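You operate a simulated robot arm through the tools that you are given. There is no shell and no other tool. Be economical: measure what you need, move in short steps, check, and stop when the job is done.

You run a simulated two-armed robot. Do the job below in one go: nothing can be reset, and whatever is moved stays where it is left.

TASK
On the top of the analyser bench, fold the blue cloth in half, so that it is half as long.

The check looks at the end state, three seconds after you hand in, the way a careful person would. Anything else that was tipped, shoved, dropped, spilled or broken makes it a failure. Flat cloth is picked up by pressing the open fingertips on it (5 to 10 N) and closing them slowly along it; thin cloth reads only 2 to 8 mm in the jaws.

THE ROBOT
Two 7-joint arms with two-finger parallel grippers on one trunk, on a base that drives. Base frame: it is fixed to the floor where the robot stands at the start and does not move with it; the origin is under the middle of the robot, x ahead of it, y to its left, z up. Readings come in m, rad, newtons and seconds.
The left shoulder is at the start at [0.07, 0.163, 1.045], the right one opposite. Places, roughly: analyser bench [0.7, -0.8, 0.8]. Payload 3.43 kg a hand.
Tool frame (each hand has its own): the origin (TCP) lies between the finger pads and is the grasp point; the fingertips stand 0.034 m ahead of it; z points along the fingers, y is the line along which they close. Largest opening 0.128 m; finger width 0.024, thickness 0.012; the body of the gripper, 0.048 by 0.13 m, starts 0.096 m behind the TCP.
Orientation is that of the tool frame in the base frame, as a unit quaternion [x, y, z, w]. With the fingers straight down and closing along the base's y, the tool's x points along the base's -x, its y along +y and its z along -z.

THE INTERFACE
- The arms move only by the tool move_arm. It takes "left_steps", "right_steps" or both (then of equal length, played together; a hand with none holds still); each is a list of rows, each a list of 3 entries, a list of its own where there are three numbers: the shift along the tool's x, y, z in units of 50 mm (1.0 is 50 mm), then the turn, a rotation vector about the tool's x, y, z in units of 8 degrees (1.0 is 8 degrees), then the finger opening in m, from 0 to 0.128. In form: [[[x, y, z], [rx, ry, rz], gripper], ...]. A call has 1 to 12 rows; each row shifts and turns the commanded pose from where the row before left it, along the tool's axes as they then stand. A call with a number of a shift or a turn outside -1 to 1 is refused whole. Rows are played at 5 a second. More than 0.05 m and 0.15 rad between two rows, or a gripper value outside its range, and nothing of the call is played. A pose out of reach is approached as far as the arm can. The call stops where the force on the tool passes 40 N (or 10 N more than at its start, if that is more) or the arm is blocked; 0.2 s more then pass. The fingers move at their own pace (about 0.153 m/s each) and stop on an object; they squeeze with about 37 N. The grip force told is the motor's: it shows also when the fingers shut on nothing. Time passes only in rows, and 0.2 s behind the last, so rows that do not move let the fingers close. It gives the time, the measured TCP pose, the force on the tool (base axes), the opening and the grip force at its end, in the units of the frame above (readings bear some noise).
- Cameras (640 x 400 px; columns grow to the right, rows downward): "scene" is now at [0.1326, 0.0015, 1.2604]; the picture's right is [0.03, -1.00, 0.00], its down [-0.68, -0.02, -0.73] and it looks along [0.73, 0.02, -0.68] (base axes); focal length 261 px, centre (320, 200). "left" rides on the left gripper at [0.076, 0.011, -0.16] in its tool frame; the picture's right is [-0.15, 0.99, 0.00], its down [-0.88, -0.13, -0.46] and it looks along [-0.45, -0.07, 0.89] (tool axes); focal length 234 px, centre (320, 200). "right" rides on the right gripper at [0.076, -0.011, -0.16] in its tool frame; the picture's right is [0.15, 0.99, 0.00], its down [-0.88, 0.13, -0.46] and it looks along [-0.45, 0.07, 0.89] (tool axes); focal length 234 px, centre (320, 200). There is no depth. A picture from a camera that has moved, and an enlarged one, comes with that camera's place and axes in the base frame and with its lens.
- snapshot(camera): a new picture of that camera. It takes no simulated time.
- slide_trunk(by): slides the trunk up (or, below 0, down) by that many m; the arms and the scene camera ride with it, the base frame stays. It gives what a move gives, with no picture.
- drive_base(legs): drives the robot by 1 to 6 legs, each [ahead, left, turn to the left] in m, m and rad, along the robot's own axes; the way and the turn of a leg run together, so that a leg with both is an arc; at most 1.5 m and 3.142 rad a leg. The arms and the cameras ride along, it lands a little off, and it stops where it bumps. It gives what a move gives.
- aim_head(pan, tilt): turns the head with the scene camera to pan (to the left, within 1.501 rad either way) and tilt (down, from -0.506 to 1.204), counted from straight ahead of the robot. It gives what a move gives.
- enlarge(camera, box): a new picture of the part [left, top, right, bottom] of that camera's present view, enlarged. It takes no simulated time.
- close_job(): hands the job in; it is judged then, once.

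Work in short steps. Places have to be worked out from the pictures, the camera data and where the tool is seen: move nearer, look again, correct. Check each grasp and each placing, and mend what went wrong. You have 120 turns and 108 pictures in all, those below and enlarged ones among them. Open the grippers and draw the arms clear of the work before you hand the job in, unless the task says otherwise; then end with one line.

The tools are called after "Emit:" by a JSON object that holds its "fn" and its "kwargs". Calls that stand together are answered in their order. move_arm: Moves the arms, as the interface text tells. Its arguments: {"type":"object","properties":{"left_steps":{"type":"array","items":{"type":"array"}},"right_steps":{"type":"array","items":{"type":"array"}}},"required":[]} The other tools are called the same way: slide_trunk (by) slides the trunk up or down; drive_base (legs) drives the base; aim_head (pan, tilt) turns the head that bears the scene camera; snapshot (camera) takes a picture; enlarge (camera, box) takes an enlarged picture of a part of a camera's view; close_job () hands the job in.

At the start:

```text
time_s: 0.0
left_eef_pos: [0.5396, 0.2661, 1.0038]
left_tool_rot: [0.0, 1.0, 0.0, 0.001]
left_force: [-0.7, 0.3, -0.1]
left_grip_width: 0.1281
left_gripper_force: 0.2
right_eef_pos: [0.5425, -0.2556, 1.0105]
right_tool_rot: [0.0, 1.0, 0.001, 0.0]
right_force: [0.8, -0.4, 0.7]
right_grip_width: 0.1277
right_gripper_force: 0.1
trunk travel left (down, up): [-0.525, 0.415]
robot x, y, heading: [-0.0001, 0.0023, 0.001]
head pan, tilt: [0.028, 0.749]
```

scene: 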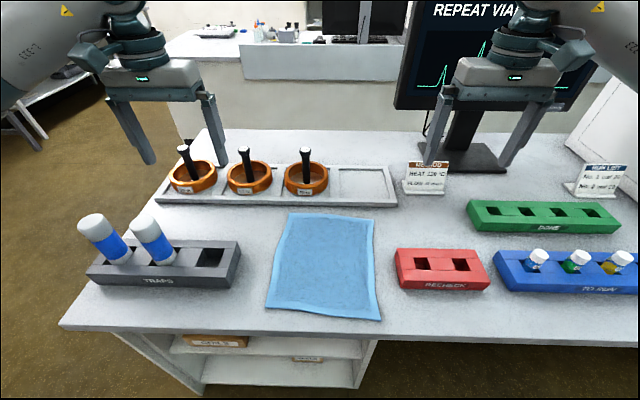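
right: 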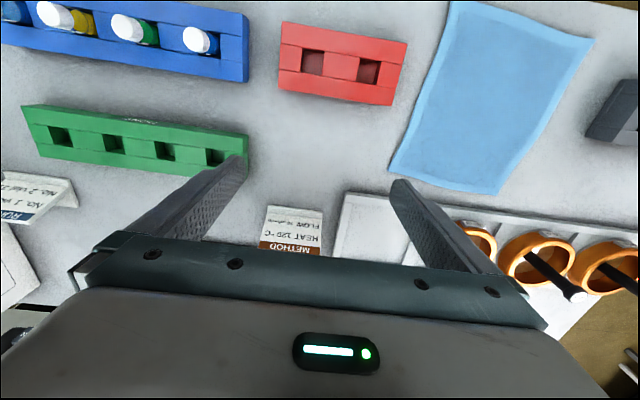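
left: 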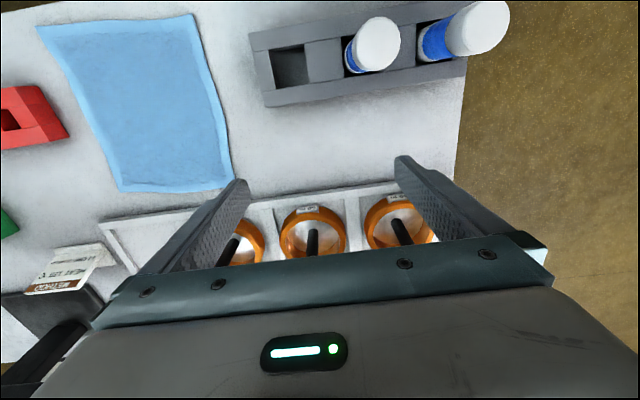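

The cloth is about 0.29 m long in x (0.37 to 0.66) and 0.245 m wide in y, so I will take its near edge with both hands and lay it on the far edge. First I back off 0.1 m so the near edge is in reach.

Emit:
{"fn": "drive_base", "kwargs": {"legs": [[-0.1, 0, 0]]}}

```text
time_s: 1.1
left_eef_pos: [0.44, 0.265, 1.0054]
left_tool_rot: [0.001, 1.0, 0.0, 0.0]
left_force: [0.0, 0.2, 0.2]
left_grip_width: 0.1282
left_gripper_force: 0.0
right_eef_pos: [0.4436, -0.2566, 1.0094]
right_tool_rot: [0.001, 1.0, 0.0, -0.001]
right_force: [-0.1, 0.8, 0.2]
right_grip_width: 0.128
right_gripper_force: 0.1
trunk travel left (down, up): [-0.525, 0.415]
robot x, y, heading: [-0.1015, -0.001, -0.003]
head pan, tilt: [0.028, 0.749]
```

Now I turn both hands so that they close along the cloth's length, with the wrist cameras on the outside, and set a smaller opening.

Emit:
{"fn": "move_arm", "kwargs": {"left_steps": [[[0, 0, 0], [0, 0, 0.974], 0.06], [[0, 0, 0], [0, 0, 0.974], 0.06], [[0, 0, 0], [0, 0, 0.974], 0.06], [[0, 0, 0], [0, 0, 0.974], 0.06], [[0, 0, 0], [0, 0, 0.974], 0.06], [[0, 0, 0], [0, 0, 0.974], 0.06], [[0, 0, 0], [0, 0, 0.974], 0.06], [[0, 0, 0], [0, 0, 0.974], 0.06], [[0, 0, 0], [0, 0, 0.974], 0.06], [[0, 0, 0], [0, 0, 0.974], 0.06], [[0, 0, 0], [0, 0, 0.974], 0.06], [[0, 0, 0], [0, 0, 0.974], 0.06]], "right_steps": [[[0, 0, 0], [0, 0, -0.9], 0.06], [[0, 0, 0], [0, 0, -0.9], 0.06], [[0, 0, 0], [0, 0, -0.9], 0.06], [[0, 0, 0], [0, 0, -0.9], 0.06], [[0, 0, 0], [0, 0, -0.9], 0.06], [[0, 0, 0], [0, 0, -0.9], 0.06], [[0, 0, 0], [0, 0, -0.9], 0.06], [[0, 0, 0], [0, 0, -0.9], 0.06], [[0, 0, 0], [0, 0, -0.9], 0.06], [[0, 0, 0], [0, 0, -0.9], 0.06], [[0, 0, 0], [0, 0, -0.9], 0.06], [[0, 0, 0], [0, 0, -0.9], 0.06]]}}

Emit:
{"fn": "snapshot", "kwargs": {"camera": "scene"}}

```text
time_s: 3.8
left_eef_pos: [0.3079, 0.1644, 0.9908]
left_tool_rot: [0.728, 0.686, 0.0, 0.0]
left_force: [-0.6, 0.2, -0.2]
left_grip_width: 0.0601
left_gripper_force: 0.0
left hand out of reach, approached as far as the arm can: row 8, 9, 10, 11, 12
right_eef_pos: [0.3374, -0.1759, 0.9959]
right_tool_rot: [-0.684, 0.73, 0.0, 0.0]
right_force: [0.4, 0.3, 0.2]
right_grip_width: 0.0601
right_gripper_force: 0.0
right hand out of reach, approached as far as the arm can: row 9, 10, 11, 12
trunk travel left (down, up): [-0.525, 0.415]
robot x, y, heading: [-0.0993, 0.0003, -0.001]
head pan, tilt: [0.028, 0.749]
```

```text
104 pictures are left
camera scene: at [0.0324, 0.0014, 1.2604], right [0.03, -1.0, 0.0], down [-0.68, -0.02, -0.73], along [0.73, 0.02, -0.68], focal length 261 px, centre (320, 200)
```

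scene: 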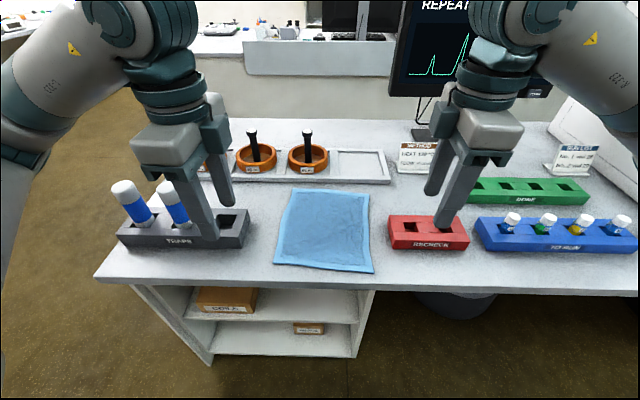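

The orientations are right but the arms drifted back, held by reach at this height. I lower both by about 0.1 m and see what pose the command follows.

Emit:
{"fn": "move_arm", "kwargs": {"left_steps": [[[0, 0, 0.5], [0, 0, 0], 0.06], [[0, 0, 0.5], [0, 0, 0], 0.06], [[0, 0, 0.5], [0, 0, 0], 0.06], [[0, 0, 0.5], [0, 0, 0], 0.06]], "right_steps": [[[0, 0, 0.5], [0, 0, 0], 0.06], [[0, 0, 0.5], [0, 0, 0], 0.06], [[0, 0, 0.5], [0, 0, 0], 0.06], [[0, 0, 0.5], [0, 0, 0], 0.06]]}}

```text
time_s: 4.8
left_eef_pos: [0.3057, 0.1612, 0.8913]
left_tool_rot: [0.727, 0.687, 0.0, 0.0]
left_force: [1.5, 0.3, -0.5]
left_grip_width: 0.0599
left_gripper_force: 0.0
left hand out of reach, approached as far as the arm can: row 4
right_eef_pos: [0.3365, -0.1757, 0.8963]
right_tool_rot: [-0.682, 0.732, 0.0, 0.0]
right_force: [-0.1, 0.3, 0.4]
right_grip_width: 0.0599
right_gripper_force: 0.0
trunk travel left (down, up): [-0.525, 0.415]
robot x, y, heading: [-0.1037, 0.0015, -0.003]
head pan, tilt: [0.028, 0.749]
```

The command follows the measured pose. I test the forward reach in this orientation: about 0.15 m forward and slightly inward.

Emit:
{"fn": "move_arm", "kwargs": {"left_steps": [[[-0.3, 0.7, 0], [0, 0, 0], 0.06], [[-0.3, 0.7, 0], [0, 0, 0], 0.06], [[-0.3, 0.7, 0], [0, 0, 0], 0.06], [[-0.3, 0.7, 0], [0, 0, 0], 0.06]], "right_steps": [[[-0.3, -0.7, 0], [0, 0, 0], 0.06], [[-0.3, -0.7, 0], [0, 0, 0], 0.06], [[-0.3, -0.7, 0], [0, 0, 0], 0.06], [[-0.3, -0.7, 0], [0, 0, 0], 0.06]]}}

```text
time_s: 5.8
left_eef_pos: [0.3322, 0.1174, 0.9066]
left_tool_rot: [0.727, 0.686, 0.001, -0.001]
left_force: [-0.1, 0.2, -1.0]
left_grip_width: 0.0604
left_gripper_force: 0.0
left hand out of reach, approached as far as the arm can: row 1, 2, 3, 4
right_eef_pos: [0.3414, -0.1679, 0.9081]
right_tool_rot: [-0.682, 0.732, 0.0, -0.001]
right_force: [-0.4, -0.5, 0.4]
right_grip_width: 0.0602
right_gripper_force: 0.0
right hand out of reach, approached as far as the arm can: row 1, 2, 3, 4
trunk travel left (down, up): [-0.525, 0.415]
robot x, y, heading: [-0.1058, -0.0005, -0.005]
head pan, tilt: [0.028, 0.749]
```

In this twist the arms cannot reach forward, so I go back to closing along the cloth's width. I also change the plan: I will take the far edge and fold it toward the robot, because the wrists can then pitch forward to help the edge turn over.

Emit:
{"fn": "move_arm", "kwargs": {"left_steps": [[[0, 0, 0], [0, 0, -0.935], 0.06], [[0, 0, 0], [0, 0, -0.935], 0.06], [[0, 0, 0], [0, 0, -0.935], 0.06], [[0, 0, 0], [0, 0, -0.935], 0.06], [[0, 0, 0], [0, 0, -0.935], 0.06], [[0, 0, 0], [0, 0, -0.935], 0.06], [[0, 0, 0], [0, 0, -0.935], 0.06], [[0, 0, 0], [0, 0, -0.935], 0.06], [[0, 0, 0], [0, 0, -0.935], 0.06], [[0, 0, 0], [0, 0, -0.935], 0.06], [[0, 0, 0], [0, 0, -0.935], 0.06], [[0, 0, 0], [0, 0, -0.935], 0.06]], "right_steps": [[[0, 0, 0], [0, 0, 0.931], 0.06], [[0, 0, 0], [0, 0, 0.931], 0.06], [[0, 0, 0], [0, 0, 0.931], 0.06], [[0, 0, 0], [0, 0, 0.931], 0.06], [[0, 0, 0], [0, 0, 0.931], 0.06], [[0, 0, 0], [0, 0, 0.931], 0.06], [[0, 0, 0], [0, 0, 0.931], 0.06], [[0, 0, 0], [0, 0, 0.931], 0.06], [[0, 0, 0], [0, 0, 0.931], 0.06], [[0, 0, 0], [0, 0, 0.931], 0.06], [[0, 0, 0], [0, 0, 0.931], 0.06], [[0, 0, 0], [0, 0, 0.931], 0.06]]}}

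Emit:
{"fn": "drive_base", "kwargs": {"legs": [[-0.04, 0, 0]]}}

Emit:
{"fn": "slide_trunk", "kwargs": {"by": -0.05}}

Emit:
{"fn": "snapshot", "kwargs": {"camera": "scene"}}

```text
time_s: 8.3
left_eef_pos: [0.3328, 0.1167, 0.9064]
left_tool_rot: [0.031, 1.0, 0.0, 0.002]
left_force: [-1.1, 0.4, 0.5]
left_grip_width: 0.0599
left_gripper_force: 0.1
right_eef_pos: [0.3399, -0.1691, 0.9086]
right_tool_rot: [0.029, 1.0, -0.001, 0.0]
right_force: [0.6, 0.0, -0.4]
right_grip_width: 0.0601
right_gripper_force: 0.1
trunk travel left (down, up): [-0.525, 0.415]
robot x, y, heading: [-0.0995, 0.0032, -0.003]
head pan, tilt: [0.028, 0.749]
```

```text
time_s: 9.2
left_eef_pos: [0.2907, 0.1172, 0.908]
left_tool_rot: [0.031, 1.0, 0.0, 0.0]
left_force: [-0.8, 0.7, 0.5]
left_grip_width: 0.0598
left_gripper_force: 0.1
right_eef_pos: [0.3016, -0.1692, 0.908]
right_tool_rot: [0.027, 1.0, 0.0, 0.0]
right_force: [-0.3, -0.2, -0.7]
right_grip_width: 0.0603
right_gripper_force: 0.0
trunk travel left (down, up): [-0.525, 0.415]
robot x, y, heading: [-0.1401, -0.0006, -0.003]
head pan, tilt: [0.028, 0.749]
```

```text
time_s: 10.2
left_eef_pos: [0.2931, 0.1177, 0.8583]
left_tool_rot: [0.032, 0.999, 0.0, 0.0]
left_force: [-0.3, 0.6, -0.2]
left_grip_width: 0.0602
left_gripper_force: 0.0
right_eef_pos: [0.3017, -0.168, 0.8578]
right_tool_rot: [0.027, 1.0, 0.0, 0.0]
right_force: [0.3, 0.4, -0.1]
right_grip_width: 0.06
right_gripper_force: 0.0
trunk travel left (down, up): [-0.475, 0.465]
robot x, y, heading: [-0.1354, 0.0007, 0.0]
head pan, tilt: [0.028, 0.749]
```

```text
103 pictures are left
camera scene: at [-0.0074, 0.0015, 1.2105], right [0.03, -1.0, 0.0], down [-0.68, -0.02, -0.73], along [0.73, 0.02, -0.68], focal length 261 px, centre (320, 200)
```

scene: 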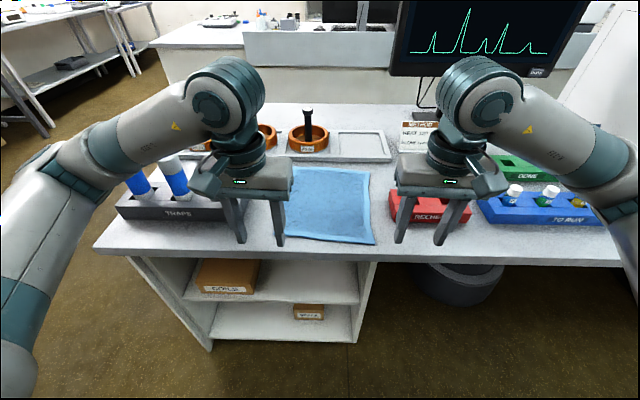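

Both hands are straight again, with the tips 0.11 m above the bench. I move them forward to just short of the far corners and look with the wrist cameras.

Emit:
{"fn": "move_arm", "kwargs": {"left_steps": [[[-0.88, -0.04, 0], [0, 0, 0], 0.06], [[-0.88, -0.04, 0], [0, 0, 0], 0.06], [[-0.88, -0.04, 0], [0, 0, 0], 0.06], [[-0.88, -0.04, 0], [0, 0, 0], 0.06], [[-0.88, -0.04, 0], [0, 0, 0], 0.06], [[-0.88, -0.04, 0], [0, 0, 0], 0.06], [[-0.88, -0.04, 0], [0, 0, 0], 0.06]], "right_steps": [[[-0.84, 0.217, 0], [0, 0, 0], 0.06], [[-0.84, 0.217, 0], [0, 0, 0], 0.06], [[-0.84, 0.217, 0], [0, 0, 0], 0.06], [[-0.84, 0.217, 0], [0, 0, 0], 0.06], [[-0.84, 0.217, 0], [0, 0, 0], 0.06], [[-0.84, 0.217, 0], [0, 0, 0], 0.06], [[-0.84, 0.217, 0], [0, 0, 0], 0.06]]}}

Emit:
{"fn": "snapshot", "kwargs": {"camera": "left"}}

Emit:
{"fn": "snapshot", "kwargs": {"camera": "right"}}

Emit:
{"fn": "snapshot", "kwargs": {"camera": "scene"}}

```text
time_s: 11.8
left_eef_pos: [0.6008, 0.0834, 0.8571]
left_tool_rot: [0.033, 0.999, 0.0, 0.0]
left_force: [-0.1, 0.6, -0.4]
left_grip_width: 0.0602
left_gripper_force: 0.1
right_eef_pos: [0.6002, -0.1105, 0.8564]
right_tool_rot: [0.026, 1.0, 0.0, -0.001]
right_force: [0.1, 0.9, 0.0]
right_grip_width: 0.0602
right_gripper_force: 0.1
trunk travel left (down, up): [-0.475, 0.465]
robot x, y, heading: [-0.141, 0.0026, 0.004]
head pan, tilt: [0.028, 0.749]
```

```text
102 pictures are left
camera left: at [0.5254, 0.101, 1.0162], right [0.21, 0.98, 0.0], down [0.87, -0.19, 0.45], along [0.44, -0.1, -0.89], focal length 234 px, centre (320, 200)
```

left: 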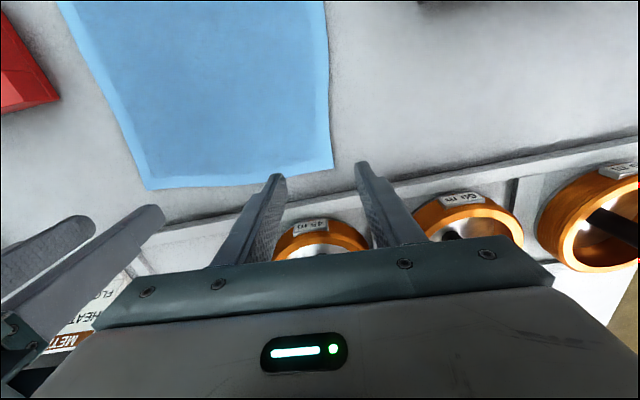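

```text
101 pictures are left
camera right: at [0.5244, -0.1174, 1.0157], right [-0.09, 1.0, 0.0], down [0.89, 0.08, 0.45], along [0.45, 0.04, -0.89], focal length 234 px, centre (320, 200)
```

right: 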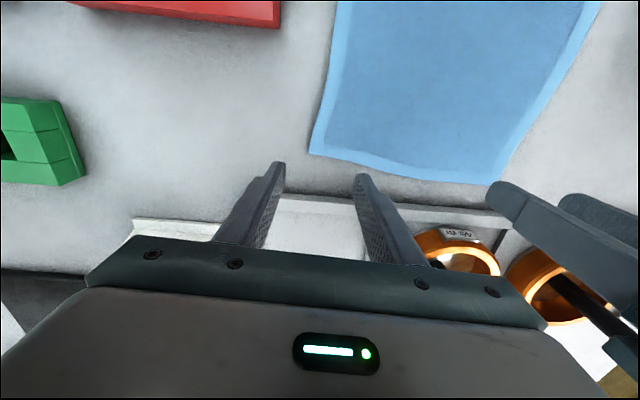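

```text
100 pictures are left
camera scene: at [-0.0057, 0.0016, 1.2102], right [0.03, -1.0, 0.0], down [-0.68, -0.02, -0.73], along [0.73, 0.02, -0.68], focal length 261 px, centre (320, 200)
```

scene: 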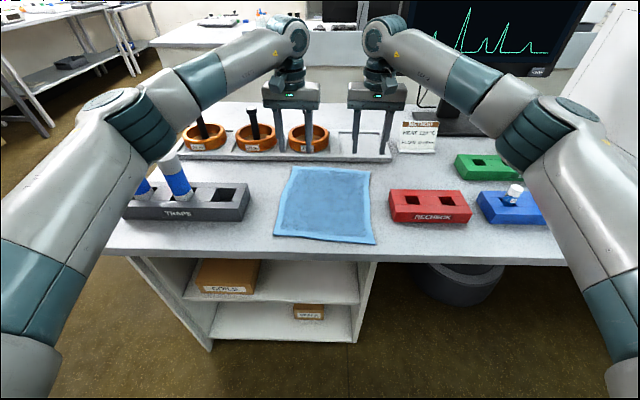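

The wrist and head views only agree if the bench top is at about z = 0.76. That puts the far corners at about (0.619, 0.098) and (0.600, −0.127). I set the opening to 0.036, place the hands over the edge by the corners and go down to about 15 mm above the cloth.

Emit:
{"fn": "move_arm", "kwargs": {"left_steps": [[[-0.24, -0.25, 0], [0, 0, 0], 0.036], [[0, 0, 0.45], [0, 0, 0], 0.036], [[0, 0, 0.45], [0, 0, 0], 0.036]], "right_steps": [[[0.05, 0.23, 0], [0, 0, 0], 0.036], [[0, 0, 0.45], [0, 0, 0], 0.036], [[0, 0, 0.45], [0, 0, 0], 0.036]]}}

Emit:
{"fn": "snapshot", "kwargs": {"camera": "left"}}

Emit:
{"fn": "snapshot", "kwargs": {"camera": "right"}}

Emit:
{"fn": "enlarge", "kwargs": {"camera": "scene", "box": [240, 80, 440, 260]}}

```text
time_s: 12.6
left_eef_pos: [0.61, 0.0703, 0.8109]
left_tool_rot: [0.033, 0.999, 0.0, -0.001]
left_force: [0.3, 0.5, -0.7]
left_grip_width: 0.036
left_gripper_force: 0.0
right_eef_pos: [0.5976, -0.0976, 0.8115]
right_tool_rot: [0.026, 1.0, 0.0, -0.001]
right_force: [-0.1, -1.3, -0.6]
right_grip_width: 0.0358
right_gripper_force: 0.0
trunk travel left (down, up): [-0.475, 0.465]
robot x, y, heading: [-0.1384, -0.0007, -0.003]
head pan, tilt: [0.028, 0.749]
```

```text
99 pictures are left
camera left: at [0.5351, 0.0868, 0.9712], right [0.21, 0.98, 0.0], down [0.87, -0.19, 0.45], along [0.44, -0.1, -0.89], focal length 234 px, centre (320, 200)
```

left: 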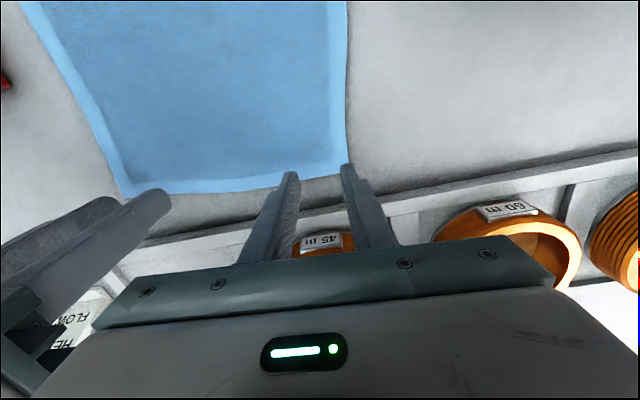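

```text
98 pictures are left
camera right: at [0.5216, -0.1056, 0.9714], right [-0.09, 1.0, 0.0], down [0.89, 0.08, 0.45], along [0.45, 0.04, -0.89], focal length 234 px, centre (320, 200)
```

right: 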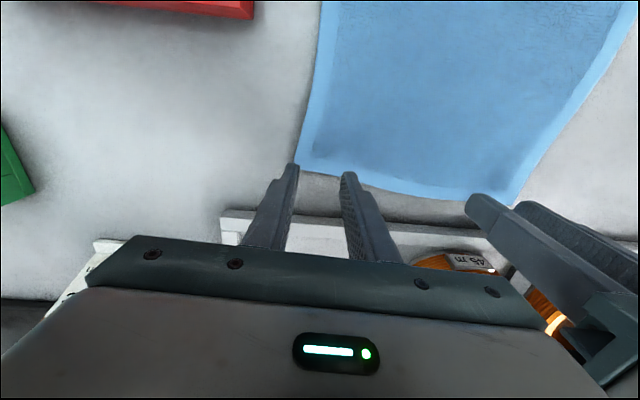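

```text
2.22 times, centred on (340, 170) of scene
camera zoom: at [-0.0062, 0.0012, 1.2104], right [0.03, -1.0, 0.0], down [-0.68, -0.02, -0.73], along [0.73, 0.02, -0.68], focal length 581 px, centre (276, 267)
```

zoom: 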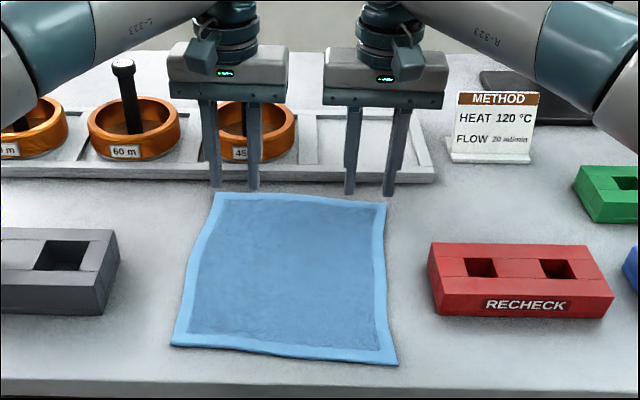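

The pads would overlap the edge by only about 8 mm, so I shift both hands 6–7 mm toward the robot and a few millimetres inward, then lower to just above contact.

Emit:
{"fn": "move_arm", "kwargs": {"left_steps": [[[0.115, -0.088, 0], [0, 0, 0], 0.03], [[0, 0, 0.14], [0, 0, 0], 0.03], [[0, 0, 0.1], [0, 0, 0], 0.03]], "right_steps": [[[0.147, 0.112, 0], [0, 0, 0], 0.03], [[0, 0, 0.14], [0, 0, 0], 0.03], [[0, 0, 0.1], [0, 0, 0], 0.03]]}}

Emit:
{"fn": "enlarge", "kwargs": {"camera": "left", "box": [240, 120, 400, 220]}}

Emit:
{"fn": "enlarge", "kwargs": {"camera": "right", "box": [240, 120, 400, 220]}}

Emit:
{"fn": "enlarge", "kwargs": {"camera": "scene", "box": [270, 130, 400, 210]}}

```text
time_s: 13.3
left_eef_pos: [0.6049, 0.0657, 0.7995]
left_tool_rot: [0.033, 0.999, 0.0, -0.001]
left_force: [-0.4, 0.8, 0.2]
left_grip_width: 0.0299
left_gripper_force: 0.1
right_eef_pos: [0.5904, -0.0918, 0.8014]
right_tool_rot: [0.026, 1.0, 0.0, 0.001]
right_force: [0.4, -0.2, -0.2]
right_grip_width: 0.0301
right_gripper_force: 0.1
trunk travel left (down, up): [-0.475, 0.465]
robot x, y, heading: [-0.1385, 0.0, -0.0]
head pan, tilt: [0.028, 0.749]
```

```text
4.00 times, centred on (320, 170) of left
camera zoom: at [0.529, 0.0829, 0.96], right [0.21, 0.98, 0.0], down [0.87, -0.19, 0.46], along [0.45, -0.1, -0.89], focal length 937 px, centre (320, 320)
```

zoom: 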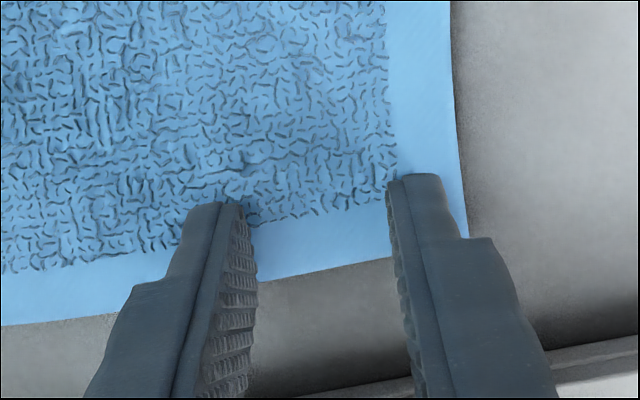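

```text
4.00 times, centred on (320, 170) of right
camera zoom: at [0.5138, -0.0993, 0.9597], right [-0.09, 1.0, 0.0], down [0.89, 0.08, 0.46], along [0.45, 0.04, -0.89], focal length 937 px, centre (320, 320)
```

zoom: 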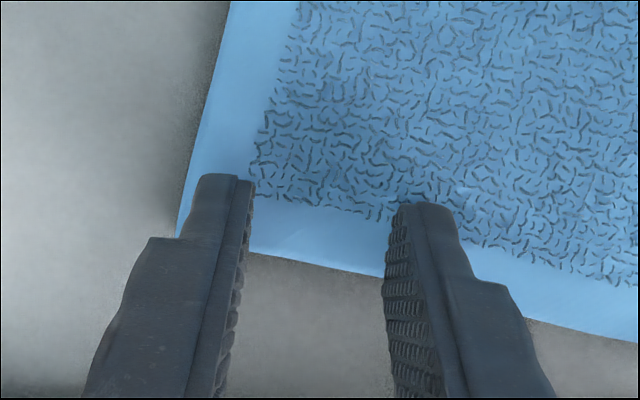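

```text
4.92 times, centred on (335, 170) of scene
camera zoom: at [-0.0068, 0.0014, 1.2104], right [0.03, -1.0, 0.0], down [-0.68, -0.02, -0.73], along [0.73, 0.02, -0.68], focal length 1287 px, centre (246, 348)
```

zoom: 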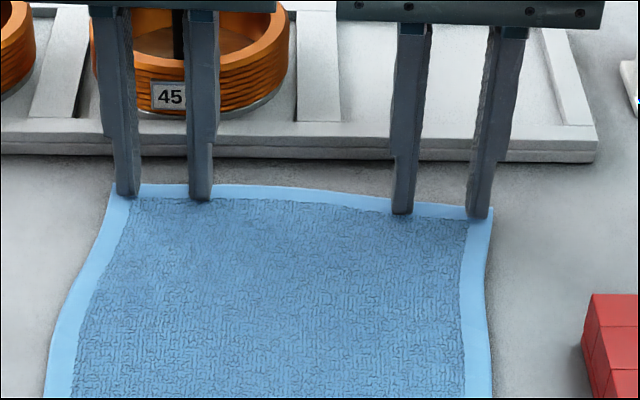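

The fingertips sit over the hem at both corners, well placed. I lower in 2 mm steps to find contact.

Emit:
{"fn": "move_arm", "kwargs": {"left_steps": [[[0, 0, 0.06], [0, 0, 0], 0.03], [[0, 0, 0.04], [0, 0, 0], 0.03]], "right_steps": [[[0, 0, 0.06], [0, 0, 0], 0.03], [[0, 0, 0.04], [0, 0, 0], 0.03]]}}

```text
time_s: 13.9
left_eef_pos: [0.604, 0.0673, 0.7966]
left_tool_rot: [0.032, 0.999, 0.0, 0.001]
left_force: [2.2, -0.5, 9.4]
left_grip_width: 0.03
left_gripper_force: 0.1
right_eef_pos: [0.59, -0.0922, 0.7975]
right_tool_rot: [0.026, 1.0, 0.0, 0.001]
right_force: [2.1, 1.2, 7.7]
right_grip_width: 0.0298
right_gripper_force: 0.0
trunk travel left (down, up): [-0.475, 0.465]
robot x, y, heading: [-0.1401, -0.0, 0.0]
head pan, tilt: [0.028, 0.749]
```

Contact, at 9.4 N on the left and 7.7 N on the right, which is in the right range. I close slowly.

Emit:
{"fn": "move_arm", "kwargs": {"left_steps": [[[0, 0, 0], [0, 0, 0], 0.026], [[0, 0, 0], [0, 0, 0], 0.022], [[0, 0, 0], [0, 0, 0], 0.018], [[0, 0, 0], [0, 0, 0], 0.014], [[0, 0, 0], [0, 0, 0], 0.01], [[0, 0, 0], [0, 0, 0], 0.006], [[0, 0, 0], [0, 0, 0], 0.002], [[0, 0, 0], [0, 0, 0], 0], [[0, 0, 0], [0, 0, 0], 0]], "right_steps": [[[0, 0, 0], [0, 0, 0], 0.026], [[0, 0, 0], [0, 0, 0], 0.022], [[0, 0, 0], [0, 0, 0], 0.018], [[0, 0, 0], [0, 0, 0], 0.014], [[0, 0, 0], [0, 0, 0], 0.01], [[0, 0, 0], [0, 0, 0], 0.006], [[0, 0, 0], [0, 0, 0], 0.002], [[0, 0, 0], [0, 0, 0], 0], [[0, 0, 0], [0, 0, 0], 0]]}}

Emit:
{"fn": "enlarge", "kwargs": {"camera": "scene", "box": [270, 130, 400, 210]}}

```text
time_s: 15.9
left_eef_pos: [0.6025, 0.0654, 0.7973]
left_tool_rot: [0.034, 0.999, 0.0, 0.001]
left_force: [0.3, -12.0, 13.4]
left_grip_width: 0.0037
left_gripper_force: 37.0
right_eef_pos: [0.5887, -0.0915, 0.7982]
right_tool_rot: [0.026, 1.0, 0.001, 0.0]
right_force: [2.0, 11.7, 7.3]
right_grip_width: 0.0036
right_gripper_force: 37.3
trunk travel left (down, up): [-0.475, 0.465]
robot x, y, heading: [-0.1398, -0.0005, -0.005]
head pan, tilt: [0.028, 0.749]
```

```text
4.92 times, centred on (335, 170) of scene
camera zoom: at [-0.0092, 0.0014, 1.2107], right [0.03, -1.0, 0.0], down [-0.68, -0.02, -0.73], along [0.73, 0.02, -0.68], focal length 1287 px, centre (246, 348)
```

zoom: 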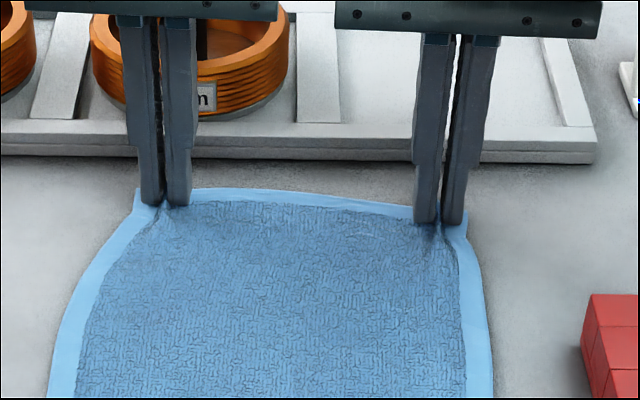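

Both jaws read 3.7 mm with the corner tufts in them. I start the fold arc up and toward the robot, pitching the wrists forward and easing the hands slightly inward, then check.

Emit:
{"fn": "move_arm", "kwargs": {"left_steps": [[[0.04, -0.03, -0.27], [0, -0.25, 0], 0], [[0.08, -0.03, -0.27], [0, -0.25, 0], 0], [[0.11, 0, -0.27], [0, -0.25, 0], 0], [[0.14, 0, -0.26], [0, -0.25, 0], 0], [[0.17, 0, -0.25], [0, -0.25, 0], 0], [[0.2, 0, -0.24], [0, -0.25, 0], 0]], "right_steps": [[[0.04, 0.03, -0.27], [0, -0.25, 0], 0], [[0.08, 0.03, -0.27], [0, -0.25, 0], 0], [[0.11, 0, -0.27], [0, -0.25, 0], 0], [[0.14, 0, -0.26], [0, -0.25, 0], 0], [[0.17, 0, -0.25], [0, -0.25, 0], 0], [[0.2, 0, -0.24], [0, -0.25, 0], 0]]}}

Emit:
{"fn": "enlarge", "kwargs": {"camera": "scene", "box": [240, 80, 440, 260]}}

```text
time_s: 17.4
left_eef_pos: [0.5611, 0.0666, 0.8683]
left_tool_rot: [0.032, 0.994, -0.003, 0.105]
left_force: [0.6, -3.7, -0.5]
left_grip_width: 0.0037
left_gripper_force: 37.0
right_eef_pos: [0.5453, -0.0862, 0.8696]
right_tool_rot: [0.026, 0.994, -0.002, 0.105]
right_force: [0.7, 2.4, -0.7]
right_grip_width: 0.0035
right_gripper_force: 36.7
trunk travel left (down, up): [-0.475, 0.465]
robot x, y, heading: [-0.1407, 0.0006, 0.001]
head pan, tilt: [0.028, 0.749]
```

```text
2.22 times, centred on (340, 170) of scene
camera zoom: at [-0.0078, 0.0016, 1.2105], right [0.03, -1.0, 0.0], down [-0.68, -0.02, -0.73], along [0.73, 0.02, -0.68], focal length 581 px, centre (276, 267)
```

zoom: 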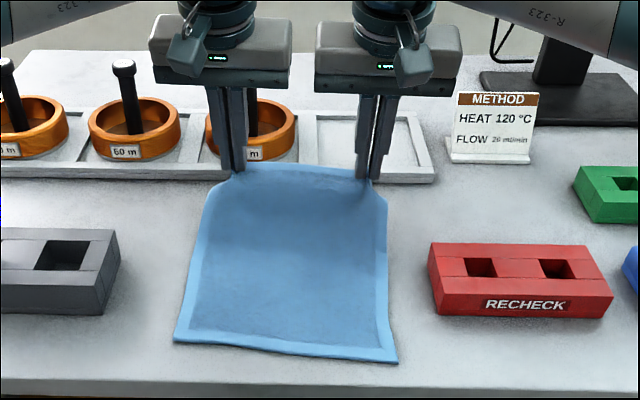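

Both corners are lifted and the near half is still in place. I continue to the top of the arc.

Emit:
{"fn": "move_arm", "kwargs": {"left_steps": [[[0.23, 0, -0.23], [0, -0.25, 0], 0], [[0.25, 0, -0.21], [0, -0.25, 0], 0], [[0.27, 0, -0.2], [0, -0.25, 0], 0], [[0.29, 0, -0.18], [0, -0.25, 0], 0], [[0.31, 0, -0.16], [0, -0.25, 0], 0], [[0.32, 0, -0.14], [0, -0.25, 0], 0]], "right_steps": [[[0.23, 0, -0.23], [0, -0.25, 0], 0], [[0.25, 0, -0.21], [0, -0.25, 0], 0], [[0.27, 0, -0.2], [0, -0.25, 0], 0], [[0.29, 0, -0.18], [0, -0.25, 0], 0], [[0.31, 0, -0.16], [0, -0.25, 0], 0], [[0.32, 0, -0.14], [0, -0.25, 0], 0]]}}

Emit:
{"fn": "enlarge", "kwargs": {"camera": "scene", "box": [240, 80, 440, 260]}}

```text
time_s: 18.8
left_eef_pos: [0.4653, 0.0726, 0.8992]
left_tool_rot: [0.032, 0.978, -0.007, 0.208]
left_force: [-0.3, -3.9, -0.2]
left_grip_width: 0.0035
left_gripper_force: 36.6
right_eef_pos: [0.4517, -0.0815, 0.8997]
right_tool_rot: [0.026, 0.977, -0.005, 0.21]
right_force: [0.1, 5.1, 0.4]
right_grip_width: 0.0034
right_gripper_force: 36.9
trunk travel left (down, up): [-0.475, 0.465]
robot x, y, heading: [-0.1381, 0.0025, 0.003]
head pan, tilt: [0.028, 0.749]
```

```text
2.22 times, centred on (340, 170) of scene
camera zoom: at [-0.0075, 0.0017, 1.2105], right [0.03, -1.0, 0.0], down [-0.68, -0.02, -0.73], along [0.73, 0.02, -0.68], focal length 581 px, centre (276, 267)
```

zoom: 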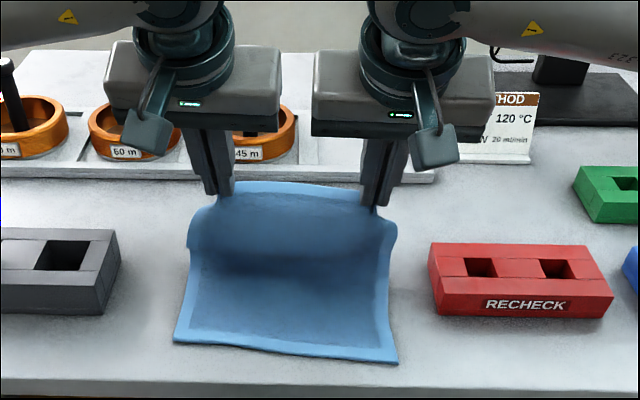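

The sheet is rolling over cleanly with the near half unmoved. I start the downward part, with more pitch.

Emit:
{"fn": "move_arm", "kwargs": {"left_steps": [[[0.35, 0, -0.12], [0, -0.5, 0], 0], [[0.36, 0, -0.1], [0, -0.5, 0], 0], [[0.35, 0, -0.09], [0, -0.5, 0], 0], [[0.36, 0, -0.08], [0, -0.5, 0], 0], [[0.35, 0, -0.06], [0, -0.5, 0], 0], [[0.35, 0, -0.04], [0, -0.5, 0], 0]], "right_steps": [[[0.35, 0, -0.12], [0, -0.5, 0], 0], [[0.36, 0, -0.1], [0, -0.5, 0], 0], [[0.35, 0, -0.09], [0, -0.5, 0], 0], [[0.36, 0, -0.08], [0, -0.5, 0], 0], [[0.35, 0, -0.06], [0, -0.5, 0], 0], [[0.35, 0, -0.04], [0, -0.5, 0], 0]]}}

Emit:
{"fn": "enlarge", "kwargs": {"camera": "scene", "box": [220, 100, 460, 280]}}

```text
time_s: 20.1
left_eef_pos: [0.3762, 0.0731, 0.8595]
left_tool_rot: [0.028, 0.913, -0.012, 0.406]
left_force: [1.2, 0.0, -0.9]
left_grip_width: 0.0037
left_gripper_force: 36.7
left hand out of reach, approached as far as the arm can: row 6
right_eef_pos: [0.3595, -0.0704, 0.8592]
right_tool_rot: [0.024, 0.914, -0.011, 0.406]
right_force: [0.0, -0.1, -1.0]
right_grip_width: 0.0036
right_gripper_force: 37.0
right hand out of reach, approached as far as the arm can: row 6
trunk travel left (down, up): [-0.475, 0.465]
robot x, y, heading: [-0.1413, -0.0023, -0.001]
head pan, tilt: [0.028, 0.749]
```

```text
2.22 times, centred on (340, 190) of scene
camera zoom: at [-0.006, 0.0016, 1.2103], right [0.03, -1.0, 0.0], down [-0.68, -0.02, -0.73], along [0.73, 0.02, -0.68], focal length 581 px, centre (276, 222)
```

zoom: 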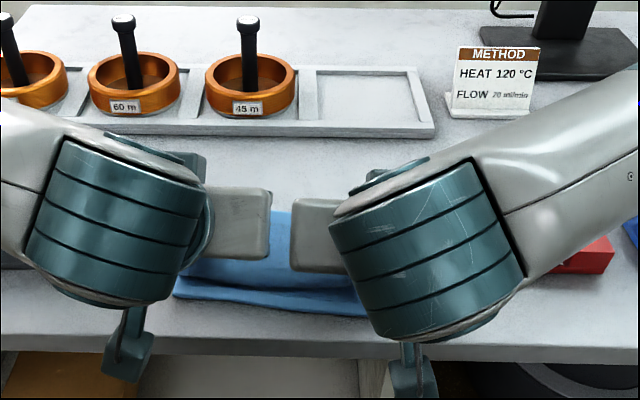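

The arms are near their fold-in limit, with the grip points about 0.035–0.04 m short of the near edge and 0.07 m above the cloth. The hands ride with base and trunk, so I finish the arc with those.

Emit:
{"fn": "drive_base", "kwargs": {"legs": [[-0.02, 0, 0]]}}

Emit:
{"fn": "slide_trunk", "kwargs": {"by": -0.03}}

Emit:
{"fn": "drive_base", "kwargs": {"legs": [[-0.013, 0, 0]]}}

Emit:
{"fn": "snapshot", "kwargs": {"camera": "scene"}}

Emit:
{"fn": "snapshot", "kwargs": {"camera": "left"}}

Emit:
{"fn": "snapshot", "kwargs": {"camera": "right"}}

```text
time_s: 20.9
left_eef_pos: [0.3544, 0.073, 0.8615]
left_tool_rot: [0.029, 0.913, -0.013, 0.406]
left_force: [-0.7, 0.0, 1.1]
left_grip_width: 0.0034
left_gripper_force: 36.9
right_eef_pos: [0.3402, -0.0703, 0.8603]
right_tool_rot: [0.024, 0.913, -0.011, 0.407]
right_force: [-0.8, 0.6, 0.2]
right_grip_width: 0.0033
right_gripper_force: 37.1
trunk travel left (down, up): [-0.475, 0.465]
robot x, y, heading: [-0.1585, -0.0009, -0.0]
head pan, tilt: [0.028, 0.749]
```

```text
time_s: 21.7
left_eef_pos: [0.3567, 0.0727, 0.8302]
left_tool_rot: [0.03, 0.914, -0.013, 0.405]
left_force: [-0.1, -0.3, 0.2]
left_grip_width: 0.0032
left_gripper_force: 37.1
right_eef_pos: [0.3407, -0.0703, 0.8292]
right_tool_rot: [0.025, 0.914, -0.012, 0.406]
right_force: [-0.3, -0.3, -0.5]
right_grip_width: 0.0034
right_gripper_force: 36.4
trunk travel left (down, up): [-0.445, 0.495]
robot x, y, heading: [-0.1601, -0.001, 0.001]
head pan, tilt: [0.028, 0.749]
```

```text
time_s: 22.4
left_eef_pos: [0.3419, 0.0732, 0.8307]
left_tool_rot: [0.029, 0.913, -0.013, 0.406]
left_force: [-0.3, -0.3, 1.0]
left_grip_width: 0.0033
left_gripper_force: 36.9
right_eef_pos: [0.3274, -0.0696, 0.8306]
right_tool_rot: [0.024, 0.914, -0.011, 0.405]
right_force: [-0.2, -0.9, -0.5]
right_grip_width: 0.0035
right_gripper_force: 36.7
trunk travel left (down, up): [-0.445, 0.495]
robot x, y, heading: [-0.1715, -0.0002, -0.0]
head pan, tilt: [0.028, 0.749]
```

```text
89 pictures are left
camera scene: at [-0.04, 0.0016, 1.1805], right [0.03, -1.0, 0.0], down [-0.68, -0.02, -0.73], along [0.73, 0.02, -0.68], focal length 261 px, centre (320, 200)
```

scene: 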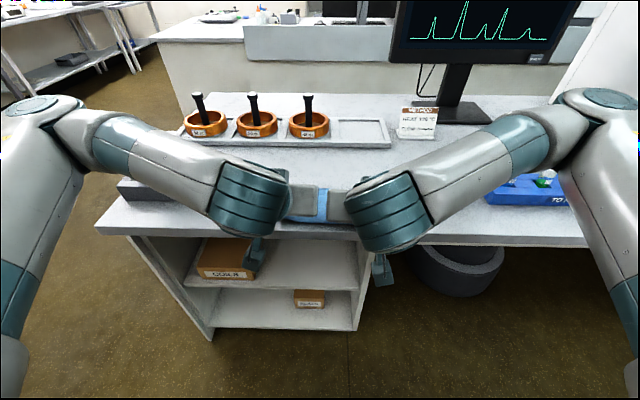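

```text
88 pictures are left
camera left: at [0.1738, 0.0959, 0.8818], right [0.16, 0.98, 0.11], down [0.24, -0.15, 0.96], along [0.96, -0.13, -0.26], focal length 234 px, centre (320, 200)
```

left: 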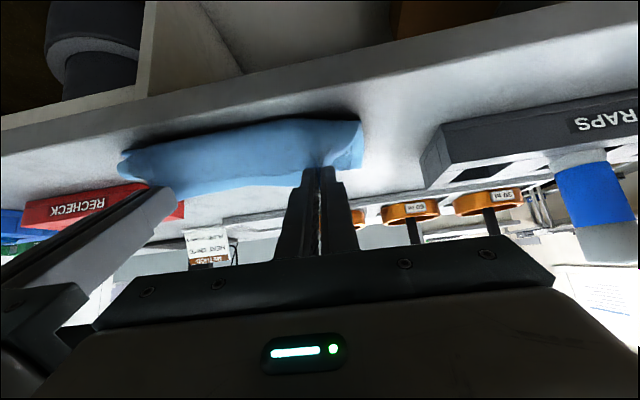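

```text
87 pictures are left
camera right: at [0.1577, -0.0723, 0.8804], right [-0.04, 0.99, -0.11], down [0.26, 0.12, 0.96], along [0.96, 0.01, -0.26], focal length 234 px, centre (320, 200)
```

right: 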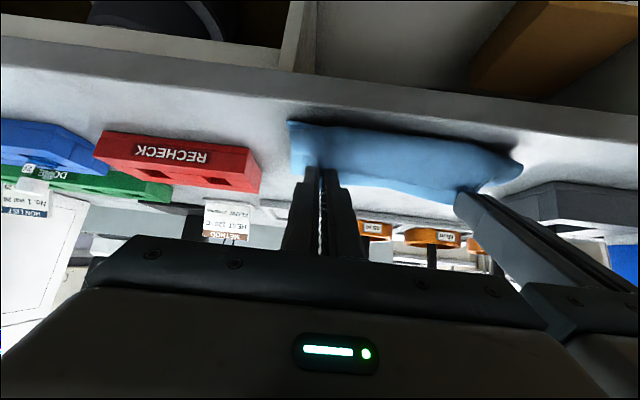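

The edge is nearly above the near edge. I widen the hands 6 mm each, back to the grasp spacing, and lower another 0.03 m with a slight drive back.

Emit:
{"fn": "move_arm", "kwargs": {"left_steps": [[[0, 0.06, 0], [0, 0, 0], 0], [[0, 0.06, 0], [0, 0, 0], 0]], "right_steps": [[[0, -0.06, 0], [0, 0, 0], 0], [[0, -0.06, 0], [0, 0, 0], 0]]}}

Emit:
{"fn": "slide_trunk", "kwargs": {"by": -0.03}}

Emit:
{"fn": "enlarge", "kwargs": {"camera": "left", "box": [100, 60, 420, 260]}}

Emit:
{"fn": "enlarge", "kwargs": {"camera": "right", "box": [220, 60, 540, 260]}}

```text
time_s: 23.1
left_eef_pos: [0.3453, 0.0778, 0.8312]
left_tool_rot: [0.03, 0.914, -0.013, 0.405]
left_force: [0.3, -2.6, 0.9]
left_grip_width: 0.0035
left_gripper_force: 36.9
right_eef_pos: [0.3317, -0.074, 0.8309]
right_tool_rot: [0.026, 0.914, -0.012, 0.405]
right_force: [0.4, 2.3, -0.7]
right_grip_width: 0.0034
right_gripper_force: 36.4
right hand out of reach, approached as far as the arm can: row 2
trunk travel left (down, up): [-0.445, 0.495]
robot x, y, heading: [-0.1734, -0.0002, -0.004]
head pan, tilt: [0.028, 0.749]
```

```text
time_s: 23.8
left_eef_pos: [0.3441, 0.0774, 0.8009]
left_tool_rot: [0.03, 0.914, -0.013, 0.405]
left_force: [-0.9, -2.9, 2.5]
left_grip_width: 0.0035
left_gripper_force: 37.4
right_eef_pos: [0.3306, -0.0734, 0.8009]
right_tool_rot: [0.026, 0.913, -0.012, 0.406]
right_force: [1.1, 3.3, 4.6]
right_grip_width: 0.0034
right_gripper_force: 36.4
trunk travel left (down, up): [-0.415, 0.525]
robot x, y, heading: [-0.1697, 0.0003, 0.007]
head pan, tilt: [0.028, 0.749]
```

```text
2.00 times, centred on (260, 160) of left
camera zoom: at [0.1764, 0.1005, 0.8527], right [0.16, 0.98, 0.11], down [0.24, -0.15, 0.96], along [0.96, -0.13, -0.26], focal length 468 px, centre (440, 280)
```

zoom: 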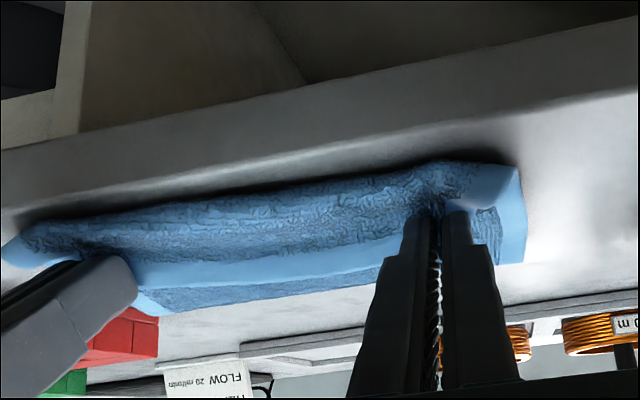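

```text
2.00 times, centred on (380, 160) of right
camera zoom: at [0.1604, -0.0762, 0.8512], right [-0.04, 0.99, -0.11], down [0.26, 0.12, 0.96], along [0.96, 0.01, -0.26], focal length 468 px, centre (200, 280)
```

zoom: 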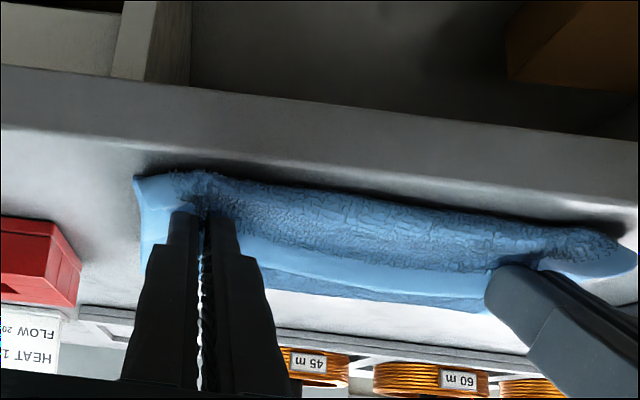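

The fold is over the near edge, but the gripped hem still points away from the robot because the pitch is only 48°. I lift slightly and trade base travel against arm reach in 2 cm swaps, which keeps the edge in place and gives the wrists room to pitch further.

Emit:
{"fn": "slide_trunk", "kwargs": {"by": 0.025}}

Emit:
{"fn": "move_arm", "kwargs": {"left_steps": [[[-0.27, 0, 0.3], [0, 0, 0], 0]], "right_steps": [[[-0.27, 0, 0.3], [0, 0, 0], 0]]}}

Emit:
{"fn": "drive_base", "kwargs": {"legs": [[-0.025, 0, 0]]}}

Emit:
{"fn": "move_arm", "kwargs": {"left_steps": [[[-0.27, 0, 0.3], [0, 0, 0], 0]], "right_steps": [[[-0.27, 0, 0.3], [0, 0, 0], 0]]}}

Emit:
{"fn": "drive_base", "kwargs": {"legs": [[-0.02, 0, 0]]}}

Emit:
{"fn": "move_arm", "kwargs": {"left_steps": [[[-0.27, 0, 0.3], [0, 0, 0], 0]], "right_steps": [[[-0.27, 0, 0.3], [0, 0, 0], 0]]}}

Emit:
{"fn": "drive_base", "kwargs": {"legs": [[-0.02, 0, 0]]}}

Emit:
{"fn": "snapshot", "kwargs": {"camera": "scene"}}

```text
time_s: 24.5
left_eef_pos: [0.3459, 0.0781, 0.8256]
left_tool_rot: [0.029, 0.914, -0.013, 0.405]
left_force: [0.0, -2.6, -0.7]
left_grip_width: 0.0035
left_gripper_force: 37.1
right_eef_pos: [0.3301, -0.0741, 0.8248]
right_tool_rot: [0.024, 0.914, -0.012, 0.405]
right_force: [0.9, 2.6, -0.2]
right_grip_width: 0.0035
right_gripper_force: 37.3
trunk travel left (down, up): [-0.44, 0.5]
robot x, y, heading: [-0.1735, 0.0033, -0.0]
head pan, tilt: [0.028, 0.749]
```

```text
time_s: 24.9
left_eef_pos: [0.3651, 0.076, 0.8264]
left_tool_rot: [0.029, 0.914, -0.013, 0.404]
left_force: [-1.0, -2.5, 0.2]
left_grip_width: 0.0034
left_gripper_force: 37.7
right_eef_pos: [0.3504, -0.0759, 0.8247]
right_tool_rot: [0.024, 0.914, -0.012, 0.405]
right_force: [-0.1, 3.1, -0.8]
right_grip_width: 0.0035
right_gripper_force: 37.0
trunk travel left (down, up): [-0.44, 0.5]
robot x, y, heading: [-0.1703, 0.0004, 0.003]
head pan, tilt: [0.028, 0.749]
```

```text
time_s: 25.7
left_eef_pos: [0.3406, 0.0747, 0.8286]
left_tool_rot: [0.029, 0.914, -0.012, 0.405]
left_force: [-0.2, -2.6, -0.1]
left_grip_width: 0.0036
left_gripper_force: 36.9
right_eef_pos: [0.3254, -0.0769, 0.8254]
right_tool_rot: [0.025, 0.913, -0.012, 0.406]
right_force: [0.4, 3.0, 0.7]
right_grip_width: 0.0032
right_gripper_force: 37.4
trunk travel left (down, up): [-0.44, 0.5]
robot x, y, heading: [-0.1956, 0.0024, -0.002]
head pan, tilt: [0.028, 0.749]
```

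```text
time_s: 26.1
left_eef_pos: [0.3624, 0.0755, 0.8257]
left_tool_rot: [0.029, 0.914, -0.012, 0.405]
left_force: [-1.0, -3.0, 0.0]
left_grip_width: 0.0035
left_gripper_force: 37.1
right_eef_pos: [0.3466, -0.0773, 0.8241]
right_tool_rot: [0.023, 0.914, -0.011, 0.405]
right_force: [0.0, 1.5, 0.2]
right_grip_width: 0.0032
right_gripper_force: 36.7
trunk travel left (down, up): [-0.44, 0.5]
robot x, y, heading: [-0.1951, -0.0026, -0.005]
head pan, tilt: [0.028, 0.749]
```

```text
time_s: 26.9
left_eef_pos: [0.3391, 0.0748, 0.8269]
left_tool_rot: [0.029, 0.913, -0.012, 0.406]
left_force: [-0.9, -3.9, 0.0]
left_grip_width: 0.0035
left_gripper_force: 37.2
right_eef_pos: [0.3275, -0.0778, 0.8256]
right_tool_rot: [0.025, 0.913, -0.012, 0.407]
right_force: [0.7, 2.9, -0.4]
right_grip_width: 0.0033
right_gripper_force: 37.2
trunk travel left (down, up): [-0.44, 0.5]
robot x, y, heading: [-0.2157, 0.0027, -0.002]
head pan, tilt: [0.028, 0.749]
```

```text
time_s: 27.3
left_eef_pos: [0.3619, 0.0732, 0.8255]
left_tool_rot: [0.03, 0.914, -0.013, 0.405]
left_force: [0.2, -1.8, -0.6]
left_grip_width: 0.0032
left_gripper_force: 36.9
right_eef_pos: [0.3476, -0.078, 0.8241]
right_tool_rot: [0.024, 0.914, -0.011, 0.405]
right_force: [0.8, 3.1, -0.3]
right_grip_width: 0.0032
right_gripper_force: 37.2
trunk travel left (down, up): [-0.44, 0.5]
robot x, y, heading: [-0.2162, -0.0024, -0.001]
head pan, tilt: [0.028, 0.749]
```

```text
time_s: 28.1
left_eef_pos: [0.3412, 0.0743, 0.8271]
left_tool_rot: [0.029, 0.914, -0.013, 0.406]
left_force: [-0.6, -3.4, 0.8]
left_grip_width: 0.0035
left_gripper_force: 36.5
right_eef_pos: [0.3257, -0.0788, 0.8245]
right_tool_rot: [0.025, 0.914, -0.012, 0.406]
right_force: [0.2, 2.9, 0.6]
right_grip_width: 0.0033
right_gripper_force: 37.0
trunk travel left (down, up): [-0.44, 0.5]
robot x, y, heading: [-0.2328, 0.0012, 0.001]
head pan, tilt: [0.028, 0.749]
```

```text
84 pictures are left
camera scene: at [-0.1041, 0.0017, 1.1755], right [0.03, -1.0, 0.0], down [-0.68, -0.02, -0.73], along [0.73, 0.02, -0.68], focal length 261 px, centre (320, 200)
```

scene: 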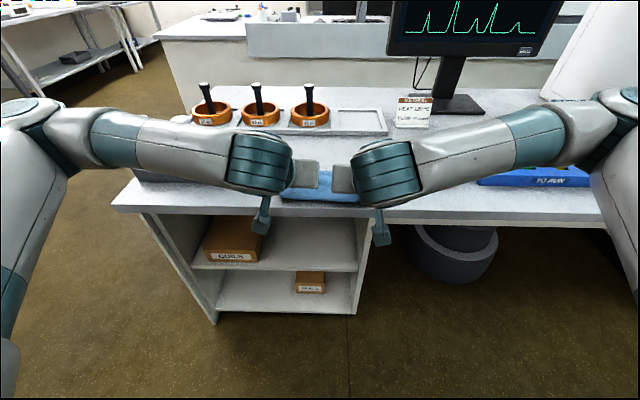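

There is 6 cm more room now. I pitch the wrists another 24° about the gripped point.

Emit:
{"fn": "move_arm", "kwargs": {"left_steps": [[[0.04, 0, 0], [0, -0.5, 0], 0], [[0.04, 0, 0], [0, -0.5, 0], 0], [[0.04, 0, 0], [0, -0.5, 0], 0], [[0.04, 0, 0], [0, -0.5, 0], 0], [[0.04, 0, 0], [0, -0.5, 0], 0], [[0.04, 0, 0], [0, -0.5, 0], 0]], "right_steps": [[[0.04, 0, 0], [0, -0.5, 0], 0], [[0.04, 0, 0], [0, -0.5, 0], 0], [[0.04, 0, 0], [0, -0.5, 0], 0], [[0.04, 0, 0], [0, -0.5, 0], 0], [[0.04, 0, 0], [0, -0.5, 0], 0], [[0.04, 0, 0], [0, -0.5, 0], 0]]}}

Emit:
{"fn": "snapshot", "kwargs": {"camera": "left"}}

```text
time_s: 29.5
left_eef_pos: [0.334, 0.0741, 0.8174]
left_tool_rot: [0.026, 0.809, -0.019, 0.587]
left_force: [0.2, -2.0, 0.6]
left_grip_width: 0.0035
left_gripper_force: 36.5
right_eef_pos: [0.3181, -0.0787, 0.8144]
right_tool_rot: [0.022, 0.808, -0.017, 0.588]
right_force: [0.1, 2.5, -0.1]
right_grip_width: 0.0035
right_gripper_force: 36.6
trunk travel left (down, up): [-0.44, 0.5]
robot x, y, heading: [-0.2361, -0.0027, -0.004]
head pan, tilt: [0.028, 0.749]
```

```text
83 pictures are left
camera left: at [0.159, 0.0969, 0.795], right [0.11, 0.98, 0.14], down [-0.17, -0.12, 0.98], along [0.98, -0.13, 0.15], focal length 234 px, centre (320, 200)
```

left: 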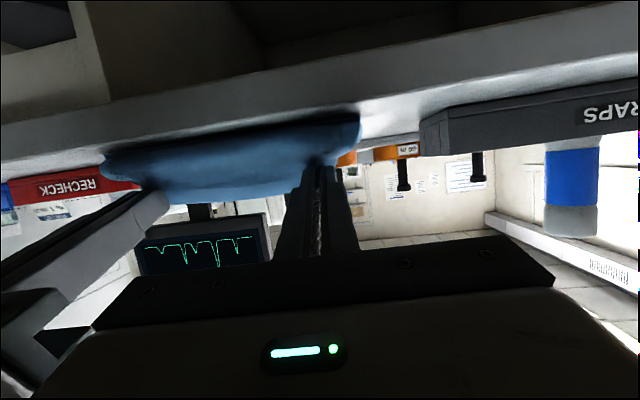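

That worked, the pitch is now 72°. The gripper bodies are ahead of the bench edge, so I pitch on to about 96°.

Emit:
{"fn": "move_arm", "kwargs": {"left_steps": [[[0.04, 0, 0], [0, -0.5, 0], 0], [[0.04, 0, 0], [0, -0.5, 0], 0], [[0.04, 0, 0], [0, -0.5, 0], 0], [[0.04, 0, 0], [0, -0.5, 0], 0], [[0.04, 0, 0], [0, -0.5, 0], 0], [[0.04, 0, 0], [0, -0.5, 0], 0]], "right_steps": [[[0.04, 0, 0], [0, -0.5, 0], 0], [[0.04, 0, 0], [0, -0.5, 0], 0], [[0.04, 0, 0], [0, -0.5, 0], 0], [[0.04, 0, 0], [0, -0.5, 0], 0], [[0.04, 0, 0], [0, -0.5, 0], 0], [[0.04, 0, 0], [0, -0.5, 0], 0]]}}

Emit:
{"fn": "snapshot", "kwargs": {"camera": "scene"}}

```text
time_s: 30.6
left_eef_pos: [0.3391, 0.0639, 0.8195]
left_tool_rot: [0.019, 0.716, -0.015, 0.698]
left_force: [-0.3, 6.9, -0.1]
left_grip_width: 0.0034
left_gripper_force: 37.2
left hand out of reach, approached as far as the arm can: row 4, 5
right_eef_pos: [0.3315, -0.069, 0.8223]
right_tool_rot: [0.02, 0.717, -0.028, 0.696]
right_force: [0.1, -6.4, 0.5]
right_grip_width: 0.0033
right_gripper_force: 36.9
right hand out of reach, approached as far as the arm can: row 4, 5
trunk travel left (down, up): [-0.44, 0.5]
robot x, y, heading: [-0.2363, -0.0011, -0.005]
head pan, tilt: [0.028, 0.749]
stopped in row 5 (left hand): the force on the tool passed its limit (the readings are from after the stop); the commanded pose is now the measured one
```

```text
82 pictures are left
camera scene: at [-0.103, 0.0019, 1.1754], right [0.03, -1.0, 0.0], down [-0.68, -0.02, -0.73], along [0.73, 0.02, -0.68], focal length 261 px, centre (320, 200)
```

scene: 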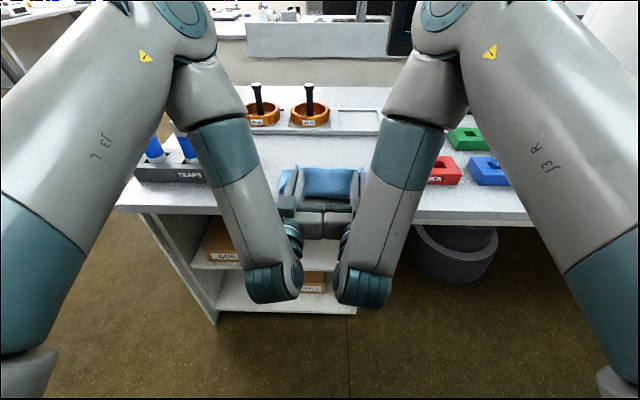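

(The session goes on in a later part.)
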